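You operate a simulated robot arm through the tools that you are given. There is no shell and no other tool. Be economical: measure what you need, move in short steps, check, and stop when the job is done.

Carry out the task below with a simulated robot arm. There is one attempt and no reset: what you move stays moved.

## Task
Take the white cordless handset from the top of the wooden bench with blue legs and leave it on top of the brown carton there.

Only the result counts: the job must be done as asked and must still hold three seconds after the hand-in. Knocking over, shifting, dropping, spilling or breaking anything else fails it.

## Robot
A 7-joint arm with a two-finger parallel gripper, fixed in place. Base frame: the origin is at the foot of the arm, x ahead of it, y to its left, z up; the work surface is at about z = 0. Readings come in mm, rad, newtons and seconds.
With the tool pointing down near the work surface it reaches from about 240 to 620 mm from the base axis. Its first joint turns from -1.152 to 1.152 rad. Payload 2.6 kg.
The tool frame sits at the grasp point between the pads (the TCP): z along the fingers, y along the line on which they close. The tips reach 30 mm beyond it. Largest opening 94 mm; finger width 28, thickness 10; the body of the gripper, 50 by 96 mm, starts 55 mm behind the TCP.
Orientation is that of the tool frame in the base frame, as [roll, pitch, yaw] about the fixed x, y, z axes, in that order (R = Rz(yaw) Ry(pitch) Rx(roll)). With the fingers straight down and closing along the base's y, the tool's x points along the base's -x, its y along +y and its z along -z.

## Interface
- The arm moves only by the tool play_rows. Its argument "series" is a list of rows, each a list of 3 entries, a list of its own where there are three numbers: the shift along the tool's x, y, z in mm, then the turn, a rotation vector about the tool's x, y, z in rad, then the gripper command, from -1 (shut) to 1 (fully open), values between in proportion. In form: [[[tx, ty, tz], [wx, wy, wz], claw], ...]. A call has 1 to 12 rows; each row is the pose to reach, as a shift and turn from the pose commanded when the call began, along the tool's axes at that moment. Rows are played at 5 a second. More than 50 mm and 0.15 rad between two rows, or a gripper value outside its range, and nothing of the call is played. Where a pose cannot be reached the arm comes as near as it can. A force on the tool above 40 N (or 10 N above the force at the start of the call, whichever is more), or a blocked arm, ends the call early, and 0.2 s more pass. The fingers move at their own pace (about 72 mm/s each) and stop on an object; they squeeze with about 26 N. The grip force told is the motor's: it shows also when the fingers shut on nothing. Time passes only in rows, and 0.2 s behind the last, so rows that repeat a pose let the fingers close. The reply holds the time, the measured pose of the TCP, the force on the tool along the base axes, the opening and the grip force, in the units named above and with some noise.
- Cameras (640 x 400 px; columns grow to the right, rows downward): "scene" is fixed at [30.4, 430.2, 560.8]; the picture's right is [-0.81, -0.59, 0.00], its down [-0.36, 0.48, -0.80] and it looks along [0.47, -0.64, -0.60] (base axes); focal length 335 px, centre (320, 200). "wrist" rides on the gripper at [-37, 0, -58] in the tool frame; the picture's right is [0.00, -1.00, 0.00], its down [0.97, 0.00, -0.24] and it looks along [0.24, 0.00, 0.97] (tool axes); focal length 218 px, centre (320, 200). There is no depth. A picture from a camera that has moved, and an enlarged one, comes with that camera's place and axes in the base frame and with its lens.
- camera(camera): a new picture of that camera. It takes no simulated time.
- enlarge(camera, box): a new picture of the part [left, top, right, bottom] of that camera's present view, enlarged. It takes no simulated time.
- finish_job(): hands the job in; it is judged then, once.

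Work in short steps. Places have to be worked out from the pictures, the camera data and where the tool is seen: move nearer, look again, correct. Check each grasp and each placing, and mend what went wrong. You have 90 turns and 46 pictures in all, those below and enlarged ones among them. Open the gripper and draw the arm clear of the work before you hand the job in, unless the task says otherwise; then end with one line.

The tools are called after "Request:" as name(argument=value, ...) on one line, values as JSON. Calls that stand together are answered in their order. play_rows: Moves the arm, as the interface text tells. Its arguments: {"type":"object","properties":{"series":{"type":"array"}},"required":["series"]} The other tools are called the same way: camera (camera) takes a picture; enlarge (camera, box) takes an enlarged picture of a part of a camera's view; finish_job () hands the job in.

At the start:

```text
clock: 0.0
position: [426.4, -12.0, 338.5]
tcp_rot: [-3.14, -0.001, -3.141]
wrist_force: [-0.2, 0.4, 0.0]
gripper_width: 93.8
grip_force: 0.0
```

scene: 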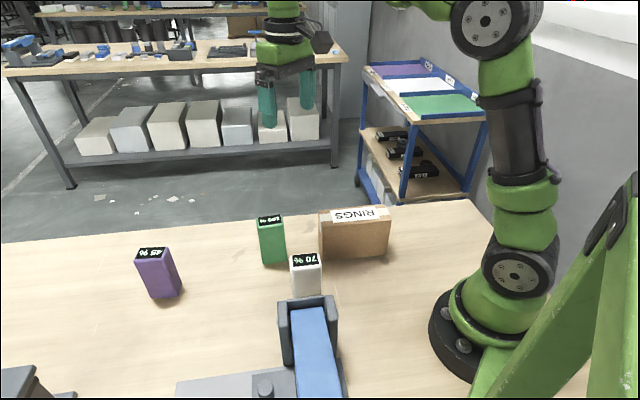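
wrist: 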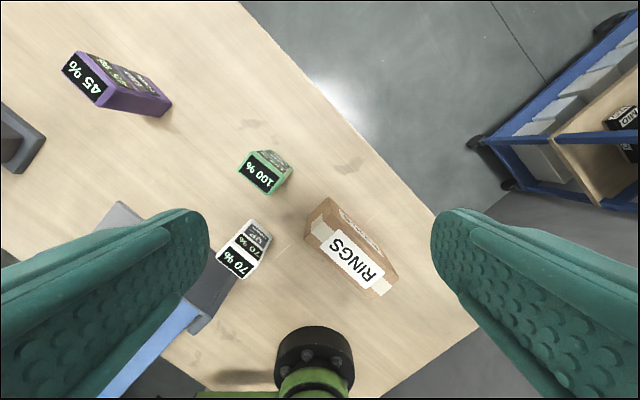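

I'll look closer at the handset and carton in both views before moving.

Request:
enlarge(camera="scene", box=[220, 180, 420, 400])

Request:
enlarge(camera="wrist", box=[160, 130, 420, 400])

```text
1.82 times, centred on (320, 290) of scene
camera zoom: at [30.4, 430.2, 560.8], right [-0.81, -0.59, 0.0], down [-0.36, 0.48, -0.8], along [0.47, -0.64, -0.6], focal length 609 px, centre (320, 36)
```

zoom: 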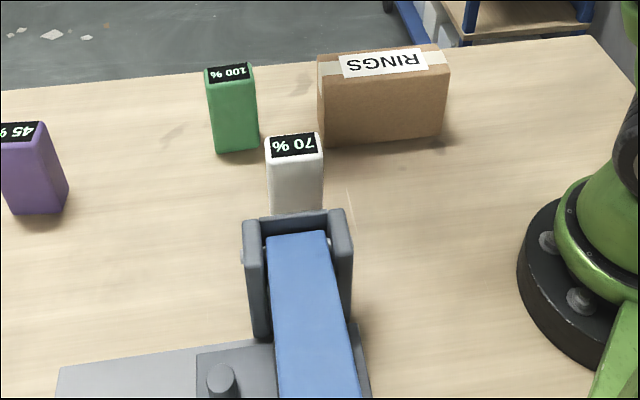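

```text
1.48 times, centred on (290, 265) of wrist
camera zoom: at [463.7, -12.4, 395.7], right [0.0, -1.0, 0.0], down [-0.97, 0.0, 0.24], along [-0.24, 0.0, -0.97], focal length 323 px, centre (364, 104)
```

zoom: 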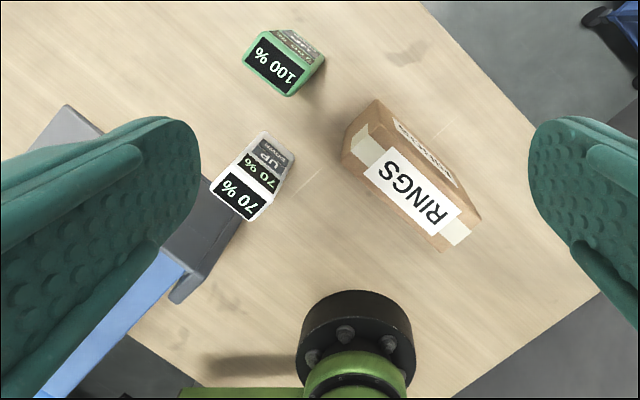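

The handset stands upright, roughly at (300,108), with its top at about z=105 and turned about 45°. I'll take tighter views to get its corners.

Request:
enlarge(camera="wrist", box=[200, 200, 296, 296])

Request:
enlarge(camera="wrist", box=[295, 190, 405, 310])

Request:
enlarge(camera="scene", box=[270, 200, 400, 310])

```text
4.17 times, centred on (248, 248) of wrist
camera zoom: at [463.7, -12.4, 395.7], right [0.0, -1.0, 0.0], down [-0.97, 0.0, 0.24], along [-0.24, 0.0, -0.97], focal length 909 px, centre (620, 0)
```

zoom: 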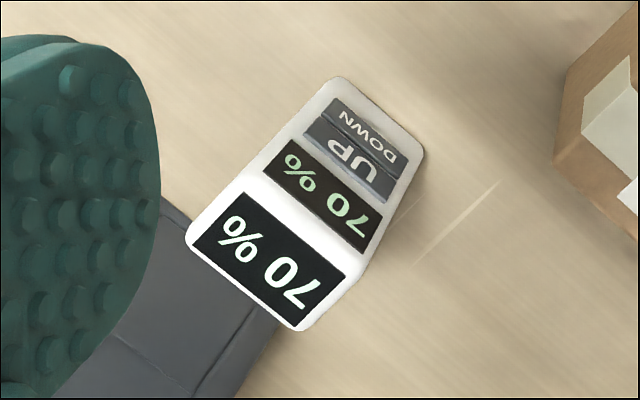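

```text
3.33 times, centred on (350, 250) of wrist
camera zoom: at [463.7, -12.4, 395.7], right [0.0, -1.0, 0.0], down [-0.97, 0.0, 0.24], along [-0.24, 0.0, -0.97], focal length 728 px, centre (220, 33)
```

zoom: 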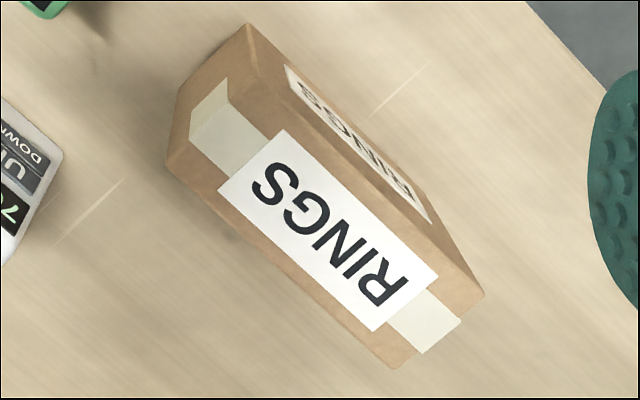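

```text
3.64 times, centred on (335, 255) of scene
camera zoom: at [30.4, 430.2, 560.8], right [-0.81, -0.59, 0.0], down [-0.36, 0.48, -0.8], along [0.47, -0.64, -0.6], focal length 1218 px, centre (266, 0)
```

zoom: 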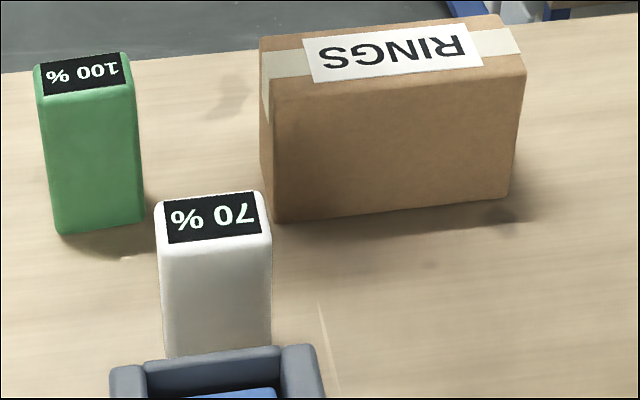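

Estimates: handset about 52×32×108 mm, centred at (299,110), wide axis at about 47° in base. Carton top is centred at (299,-61) at z≈101, 149×55 mm, long axis about 45°. I'll go above the handset at z≈260 with the closing axis along its width, then look again.

Request:
play_rows(series=[[[21, 20.3, 13], [0, 0, 0.125], 1], [[42, 40.6, 26], [0, 0, 0.25], 1], [[63, 61, 39], [0, 0, 0.375], 1], [[85, 81, 52], [0, 0, 0.5], 1], [[106, 101.6, 65], [0, 0, 0.625], 1], [[127.4, 122, 78], [0, 0, 0.75], 1], [[127.4, 122, 78], [0, 0, 0.75], 1]])

Request:
camera(camera="wrist")

Request:
camera(camera="scene")

```text
clock: 1.6
position: [299.7, 110.2, 259.9]
tcp_rot: [3.141, -0.001, 2.391]
wrist_force: [-0.5, -0.5, 0.3]
gripper_width: 94.0
grip_force: 0.1
```

```text
38 pictures are left
camera wrist: at [326.2, 84.2, 318.0], right [-0.68, -0.73, 0.0], down [-0.71, 0.66, 0.24], along [-0.17, 0.16, -0.97], focal length 218 px, centre (320, 200)
```

wrist: 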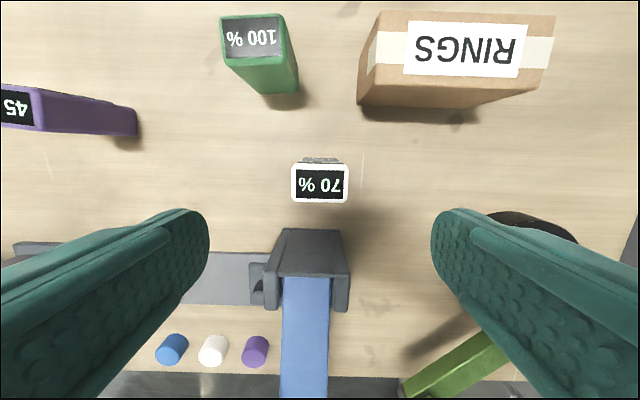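

```text
37 pictures are left
```

scene: 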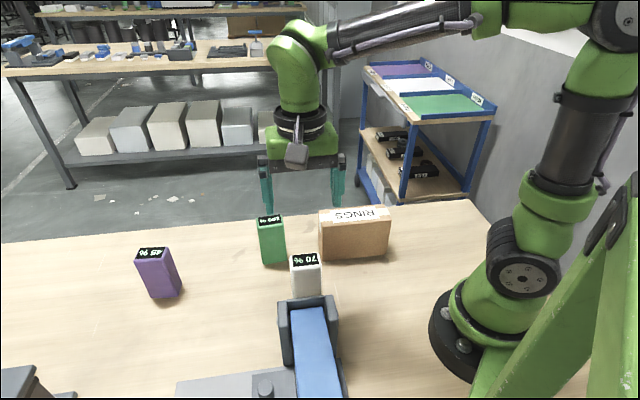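

The handset sits centred between the fingers and aligned, about 2.5 mm toward tool -x, and the clamp is well clear. I'll descend to z≈75 with the gripper open.

Request:
play_rows(series=[[[-2.5, 0, 35], [0, 0, 0], 1], [[-2.5, 0, 70], [0, 0, 0], 1], [[-2.5, 0, 105], [0, 0, 0], 1], [[-2.5, 0, 135], [0, 0, 0], 1], [[-2.5, 0, 160], [0, 0, 0], 1], [[-2.5, 0, 185], [0, 0, 0], 1], [[-2.5, 0, 185], [0, 0, 0], 1]])

Request:
camera(camera="wrist")

Request:
enlarge(camera="scene", box=[220, 180, 420, 400])

```text
clock: 3.2
position: [301.2, 108.1, 73.7]
tcp_rot: [-3.141, 0.001, 2.391]
wrist_force: [-0.3, -0.2, -0.7]
gripper_width: 93.9
grip_force: 0.1
```

```text
36 pictures are left
camera wrist: at [328.4, 82.3, 132.0], right [-0.68, -0.73, 0.0], down [-0.71, 0.66, 0.24], along [-0.18, 0.16, -0.97], focal length 218 px, centre (320, 200)
```

wrist: 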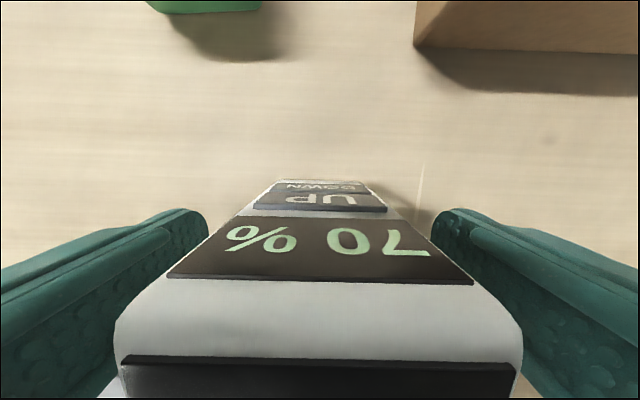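

```text
1.82 times, centred on (320, 290) of scene
camera zoom: at [30.4, 430.2, 560.8], right [-0.81, -0.59, 0.0], down [-0.36, 0.48, -0.8], along [0.47, -0.64, -0.6], focal length 609 px, centre (320, 36)
```

zoom: 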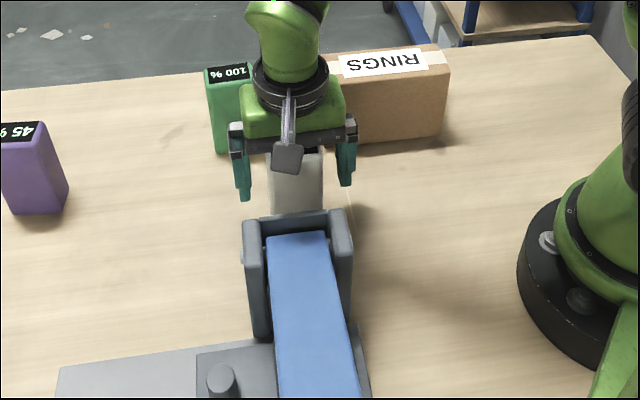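

The fingers straddle the handset's sides with room on both sides. Closing now.

Request:
play_rows(series=[[[0, 0, 0], [0, 0, 0], -1], [[0, 0, 0], [0, 0, 0], -1], [[0, 0, 0], [0, 0, 0], -1], [[0, 0, 0], [0, 0, 0], -1]])

Request:
play_rows(series=[[[0, 0, -20], [0, 0, 0], -1], [[0, 0, -40], [0, 0, 0], -1], [[0, 0, -40], [0, 0, 0], -1]])

Request:
camera(camera="wrist")

Request:
enlarge(camera="scene", box=[220, 180, 420, 400])

```text
clock: 4.2
position: [301.8, 108.2, 74.5]
tcp_rot: [3.141, 0.001, 2.392]
wrist_force: [0.4, 0.0, -0.1]
gripper_width: 60.1
grip_force: 26.2
```

```text
clock: 5.0
position: [300.7, 107.8, 115.5]
tcp_rot: [3.142, -0.001, 2.392]
wrist_force: [0.8, -0.6, -3.2]
gripper_width: 60.0
grip_force: 25.9
```

```text
34 pictures are left
camera wrist: at [328.6, 82.2, 172.9], right [-0.68, -0.73, 0.0], down [-0.71, 0.66, 0.24], along [-0.18, 0.16, -0.97], focal length 218 px, centre (320, 200)
```

wrist: 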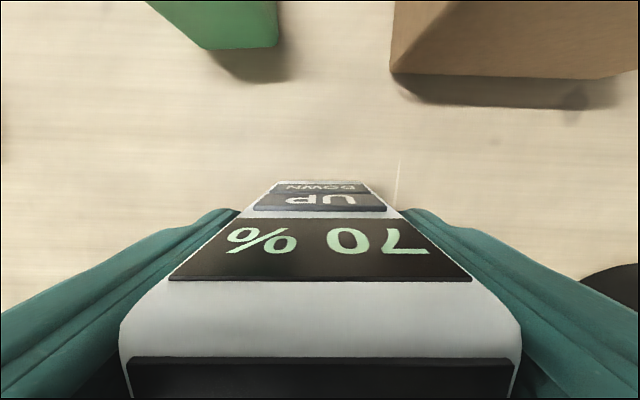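

```text
1.82 times, centred on (320, 290) of scene
camera zoom: at [30.4, 430.2, 560.8], right [-0.81, -0.59, 0.0], down [-0.36, 0.48, -0.8], along [0.47, -0.64, -0.6], focal length 609 px, centre (320, 36)
```

zoom: 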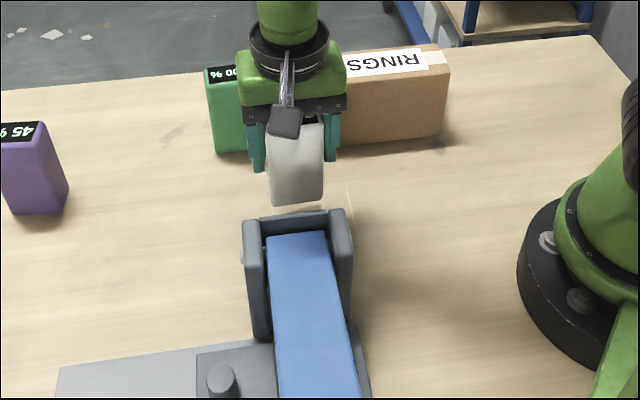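

The handset is held firmly (60 mm) and upright, and lifts cleanly. I'll raise it another 105 mm, then look before moving across.

Request:
play_rows(series=[[[0, 0, -35], [0, 0, 0], -1], [[0, 0, -70], [0, 0, 0], -1], [[0, 0, -105], [0, 0, 0], -1], [[0, 0, -105], [0, 0, 0], -1]])

Request:
camera(camera="wrist")

```text
clock: 6.0
position: [301.5, 108.0, 220.1]
tcp_rot: [3.142, -0.002, 2.392]
wrist_force: [0.3, 0.6, -1.7]
gripper_width: 60.3
grip_force: 25.8
```

```text
32 pictures are left
camera wrist: at [328.1, 82.5, 277.8], right [-0.68, -0.73, 0.0], down [-0.71, 0.66, 0.24], along [-0.18, 0.16, -0.97], focal length 218 px, centre (320, 200)
```

wrist: 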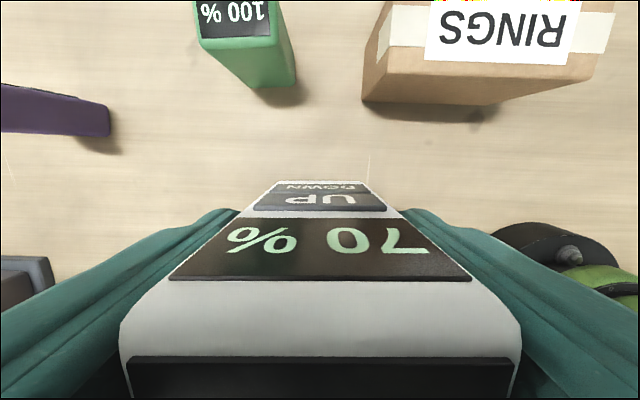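

I'll zoom on the carton's near edges to check its predicted position.

Request:
enlarge(camera="wrist", box=[340, 0, 640, 130])

```text
2.13 times, centred on (490, 65) of wrist
camera zoom: at [328.1, 82.5, 277.8], right [-0.68, -0.73, 0.0], down [-0.71, 0.66, 0.24], along [-0.18, 0.16, -0.97], focal length 466 px, centre (-43, 488)
```

zoom: 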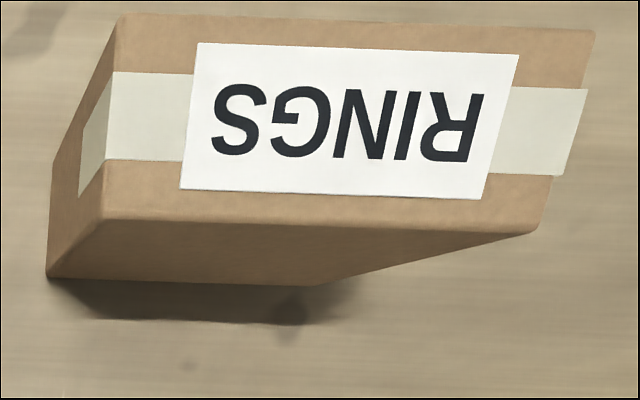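

The carton measures consistently: its top centre is at tool offset (-114,-124.5) from the current TCP, and its long axis is aligned. Moving across at this height, with the handset bottom about 45 mm above the carton.

Request:
play_rows(series=[[[-19, -20.7, 0], [0, 0, 0], -1], [[-38, -41.5, 0], [0, 0, 0], -1], [[-57, -62, 0], [0, 0, 0], -1], [[-76, -83, 0], [0, 0, 0], -1], [[-95, -104, 0], [0, 0, 0], -1], [[-114, -124.5, 0], [0, 0, 0], -1], [[-114, -124.5, 0], [0, 0, 0], -1]])

Request:
camera(camera="wrist")

Request:
enlarge(camera="scene", box=[240, 120, 430, 280])

```text
clock: 7.6
position: [299.9, -60.4, 220.1]
tcp_rot: [-3.142, 0.0, 2.392]
wrist_force: [-0.5, 0.4, -2.1]
gripper_width: 60.3
grip_force: 25.7
```

```text
30 pictures are left
camera wrist: at [327.2, -86.0, 278.4], right [-0.68, -0.73, 0.0], down [-0.71, 0.66, 0.24], along [-0.18, 0.16, -0.97], focal length 218 px, centre (320, 200)
```

wrist: 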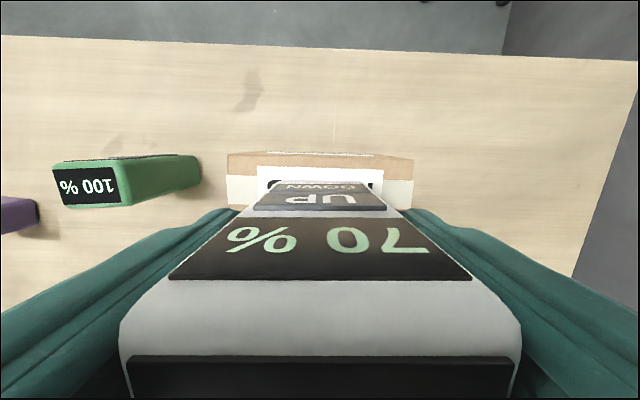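

```text
2.50 times, centred on (335, 200) of scene
camera zoom: at [30.4, 430.2, 560.8], right [-0.81, -0.59, 0.0], down [-0.36, 0.48, -0.8], along [0.47, -0.64, -0.6], focal length 837 px, centre (282, 200)
```

zoom: 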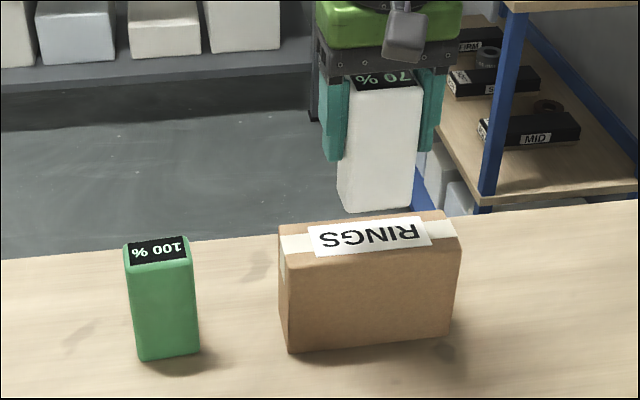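

Everything is centred over the carton (sides symmetric, front-to-back within a few mm). I'll lower 36 mm, then feel for contact.

Request:
play_rows(series=[[[0, 0, 14], [0, 0, 0], -1], [[0, 0, 26], [0, 0, 0], -1], [[0, 0, 36], [0, 0, 0], -1], [[0, 0, 36], [0, 0, 0], -1]])

Request:
enlarge(camera="scene", box=[290, 140, 410, 280])

```text
clock: 8.6
position: [299.5, -59.6, 183.8]
tcp_rot: [3.14, 0.0, 2.389]
wrist_force: [0.9, 0.1, -2.5]
gripper_width: 60.1
grip_force: 26.3
```

```text
2.86 times, centred on (350, 210) of scene
camera zoom: at [30.4, 430.2, 560.8], right [-0.81, -0.59, 0.0], down [-0.36, 0.48, -0.8], along [0.47, -0.64, -0.6], focal length 957 px, centre (234, 171)
```

zoom: 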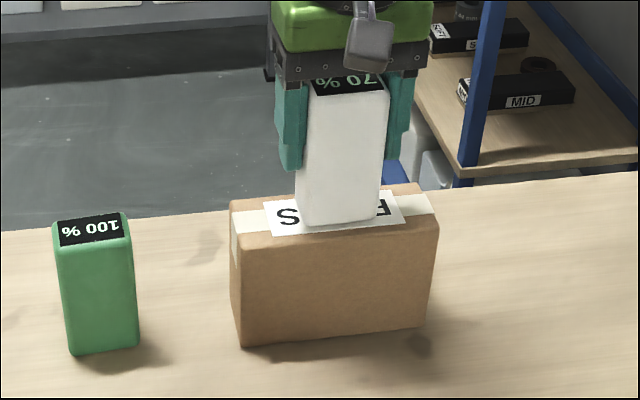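

The handset's bottom looks about 8 mm above the carton top. Lowering in small steps while watching the force.

Request:
play_rows(series=[[[0, 0, 1.5], [0, 0, 0], -1], [[0, 0, 3], [0, 0, 0], -1], [[0, 0, 4.5], [0, 0, 0], -1], [[0, 0, 4.5], [0, 0, 0], -1]])

Request:
play_rows(series=[[[0, 0, 1], [0, 0, 0], -1], [[0, 0, 1], [0, 0, 0], -1]])

Request:
play_rows(series=[[[0, 0, 1], [0, 0, 0], -1], [[0, 0, 1], [0, 0, 0], -1]])

```text
clock: 9.6
position: [299.0, -59.7, 180.0]
tcp_rot: [3.141, 0.0, 2.394]
wrist_force: [-0.9, -0.5, -0.9]
gripper_width: 60.4
grip_force: 26.0
```

```text
clock: 10.2
position: [301.0, -60.0, 179.2]
tcp_rot: [3.14, 0.0, 2.391]
wrist_force: [-4.8, 0.4, 17.4]
gripper_width: 60.2
grip_force: 26.2
```

```text
clock: 10.8
position: [301.5, -59.7, 177.7]
tcp_rot: [3.139, 0.003, 2.393]
wrist_force: [-0.7, -0.9, 19.3]
gripper_width: 60.2
grip_force: 26.4
```

Contact at about 18 N, so the handset is resting on the carton. I'll ease up 1 mm and check before releasing.

Request:
play_rows(series=[[[0, 0, -1], [0, 0, 0], -1], [[0, 0, -1], [0, 0, 0], -1]])

Request:
enlarge(camera="scene", box=[290, 140, 410, 280])

Request:
camera(camera="wrist")

```text
clock: 11.4
position: [299.2, -59.8, 178.2]
tcp_rot: [-3.141, 0.0, 2.392]
wrist_force: [2.4, -2.2, 6.2]
gripper_width: 60.2
grip_force: 25.8
```

```text
2.86 times, centred on (350, 210) of scene
camera zoom: at [30.4, 430.2, 560.8], right [-0.81, -0.59, 0.0], down [-0.36, 0.48, -0.8], along [0.47, -0.64, -0.6], focal length 957 px, centre (234, 171)
```

zoom: 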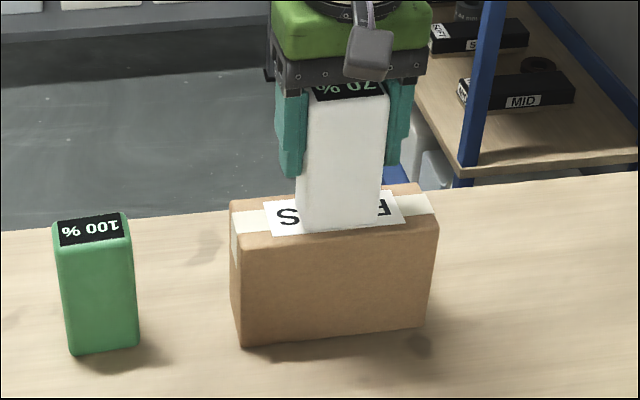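

```text
26 pictures are left
camera wrist: at [326.7, -86.1, 236.1], right [-0.68, -0.73, 0.0], down [-0.71, 0.66, 0.24], along [-0.18, 0.16, -0.97], focal length 218 px, centre (320, 200)
```

wrist: 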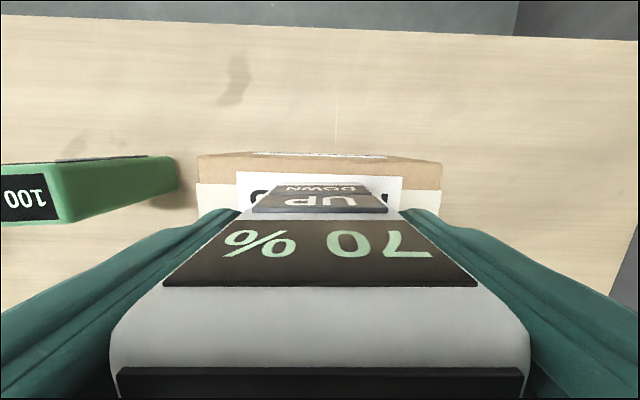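

It sits flat, well inside the carton top. Opening partway first, then fully.

Request:
play_rows(series=[[[0, 0, 0], [0, 0, 0], 0.4], [[0, 0, 0], [0, 0, 0], 0.6], [[0, 0, 0], [0, 0, 0], 1], [[0, 0, 0], [0, 0, 0], 1]])

Request:
enlarge(camera="scene", box=[290, 140, 410, 280])

Request:
camera(camera="wrist")

```text
clock: 12.4
position: [298.2, -60.6, 179.4]
tcp_rot: [-3.141, 0.0, 2.393]
wrist_force: [0.1, 0.1, 0.1]
gripper_width: 94.0
grip_force: 0.0
```

```text
2.86 times, centred on (350, 210) of scene
camera zoom: at [30.4, 430.2, 560.8], right [-0.81, -0.59, 0.0], down [-0.36, 0.48, -0.8], along [0.47, -0.64, -0.6], focal length 957 px, centre (234, 171)
```

zoom: 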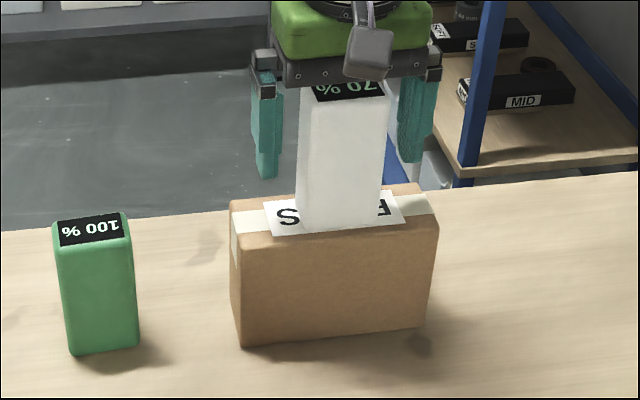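

```text
24 pictures are left
camera wrist: at [326.8, -86.2, 236.4], right [-0.68, -0.73, 0.0], down [-0.71, 0.66, 0.24], along [-0.18, 0.16, -0.97], focal length 218 px, centre (320, 200)
```

wrist: 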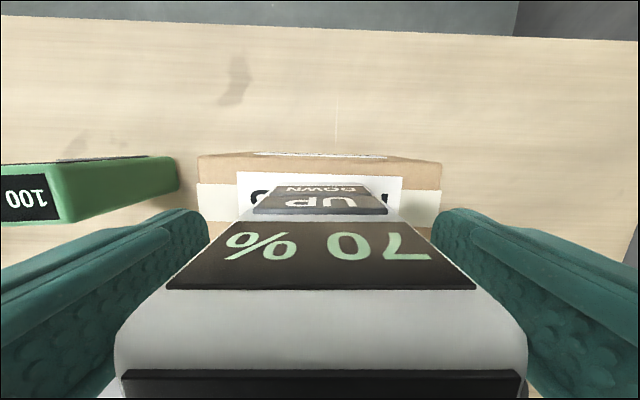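

The handset stands freely with the fingers clear of it on both sides. I'll retract straight up.

Request:
play_rows(series=[[[0, 0, -20], [0, 0, 0], 1], [[0, 0, -45], [0, 0, 0], 1], [[0, 0, -75], [0, 0, 0], 1], [[0, 0, -110], [0, 0, 0], 1], [[0, 0, -140], [0, 0, 0], 1], [[0, 0, -140], [0, 0, 0], 1]])

Request:
camera(camera="scene")

Request:
camera(camera="wrist")

```text
clock: 13.8
position: [300.3, -59.1, 318.8]
tcp_rot: [3.141, -0.001, 2.392]
wrist_force: [0.2, -0.1, -0.2]
gripper_width: 93.6
grip_force: 0.0
```

```text
23 pictures are left
```

scene: 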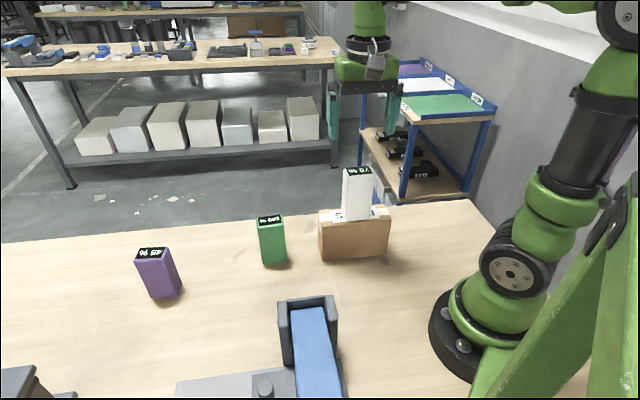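

```text
22 pictures are left
camera wrist: at [327.5, -86.0, 376.8], right [-0.68, -0.73, 0.0], down [-0.71, 0.66, 0.24], along [-0.18, 0.16, -0.97], focal length 218 px, centre (320, 200)
```

wrist: 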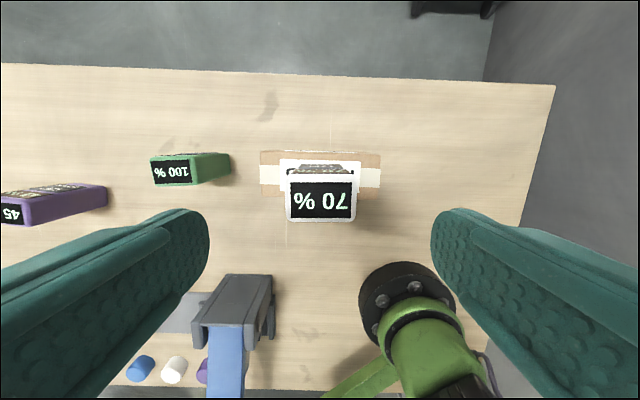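

The handset stands on the carton, the carton and the other items are where they were, and the arm is clear. Handing in.

Request:
finish_job()

```text
The job is handed in.
```

The white handset is standing upright on top of the brown carton, the gripper is open with the arm drawn clear, and nothing else moved in the last pictures before hand-in.
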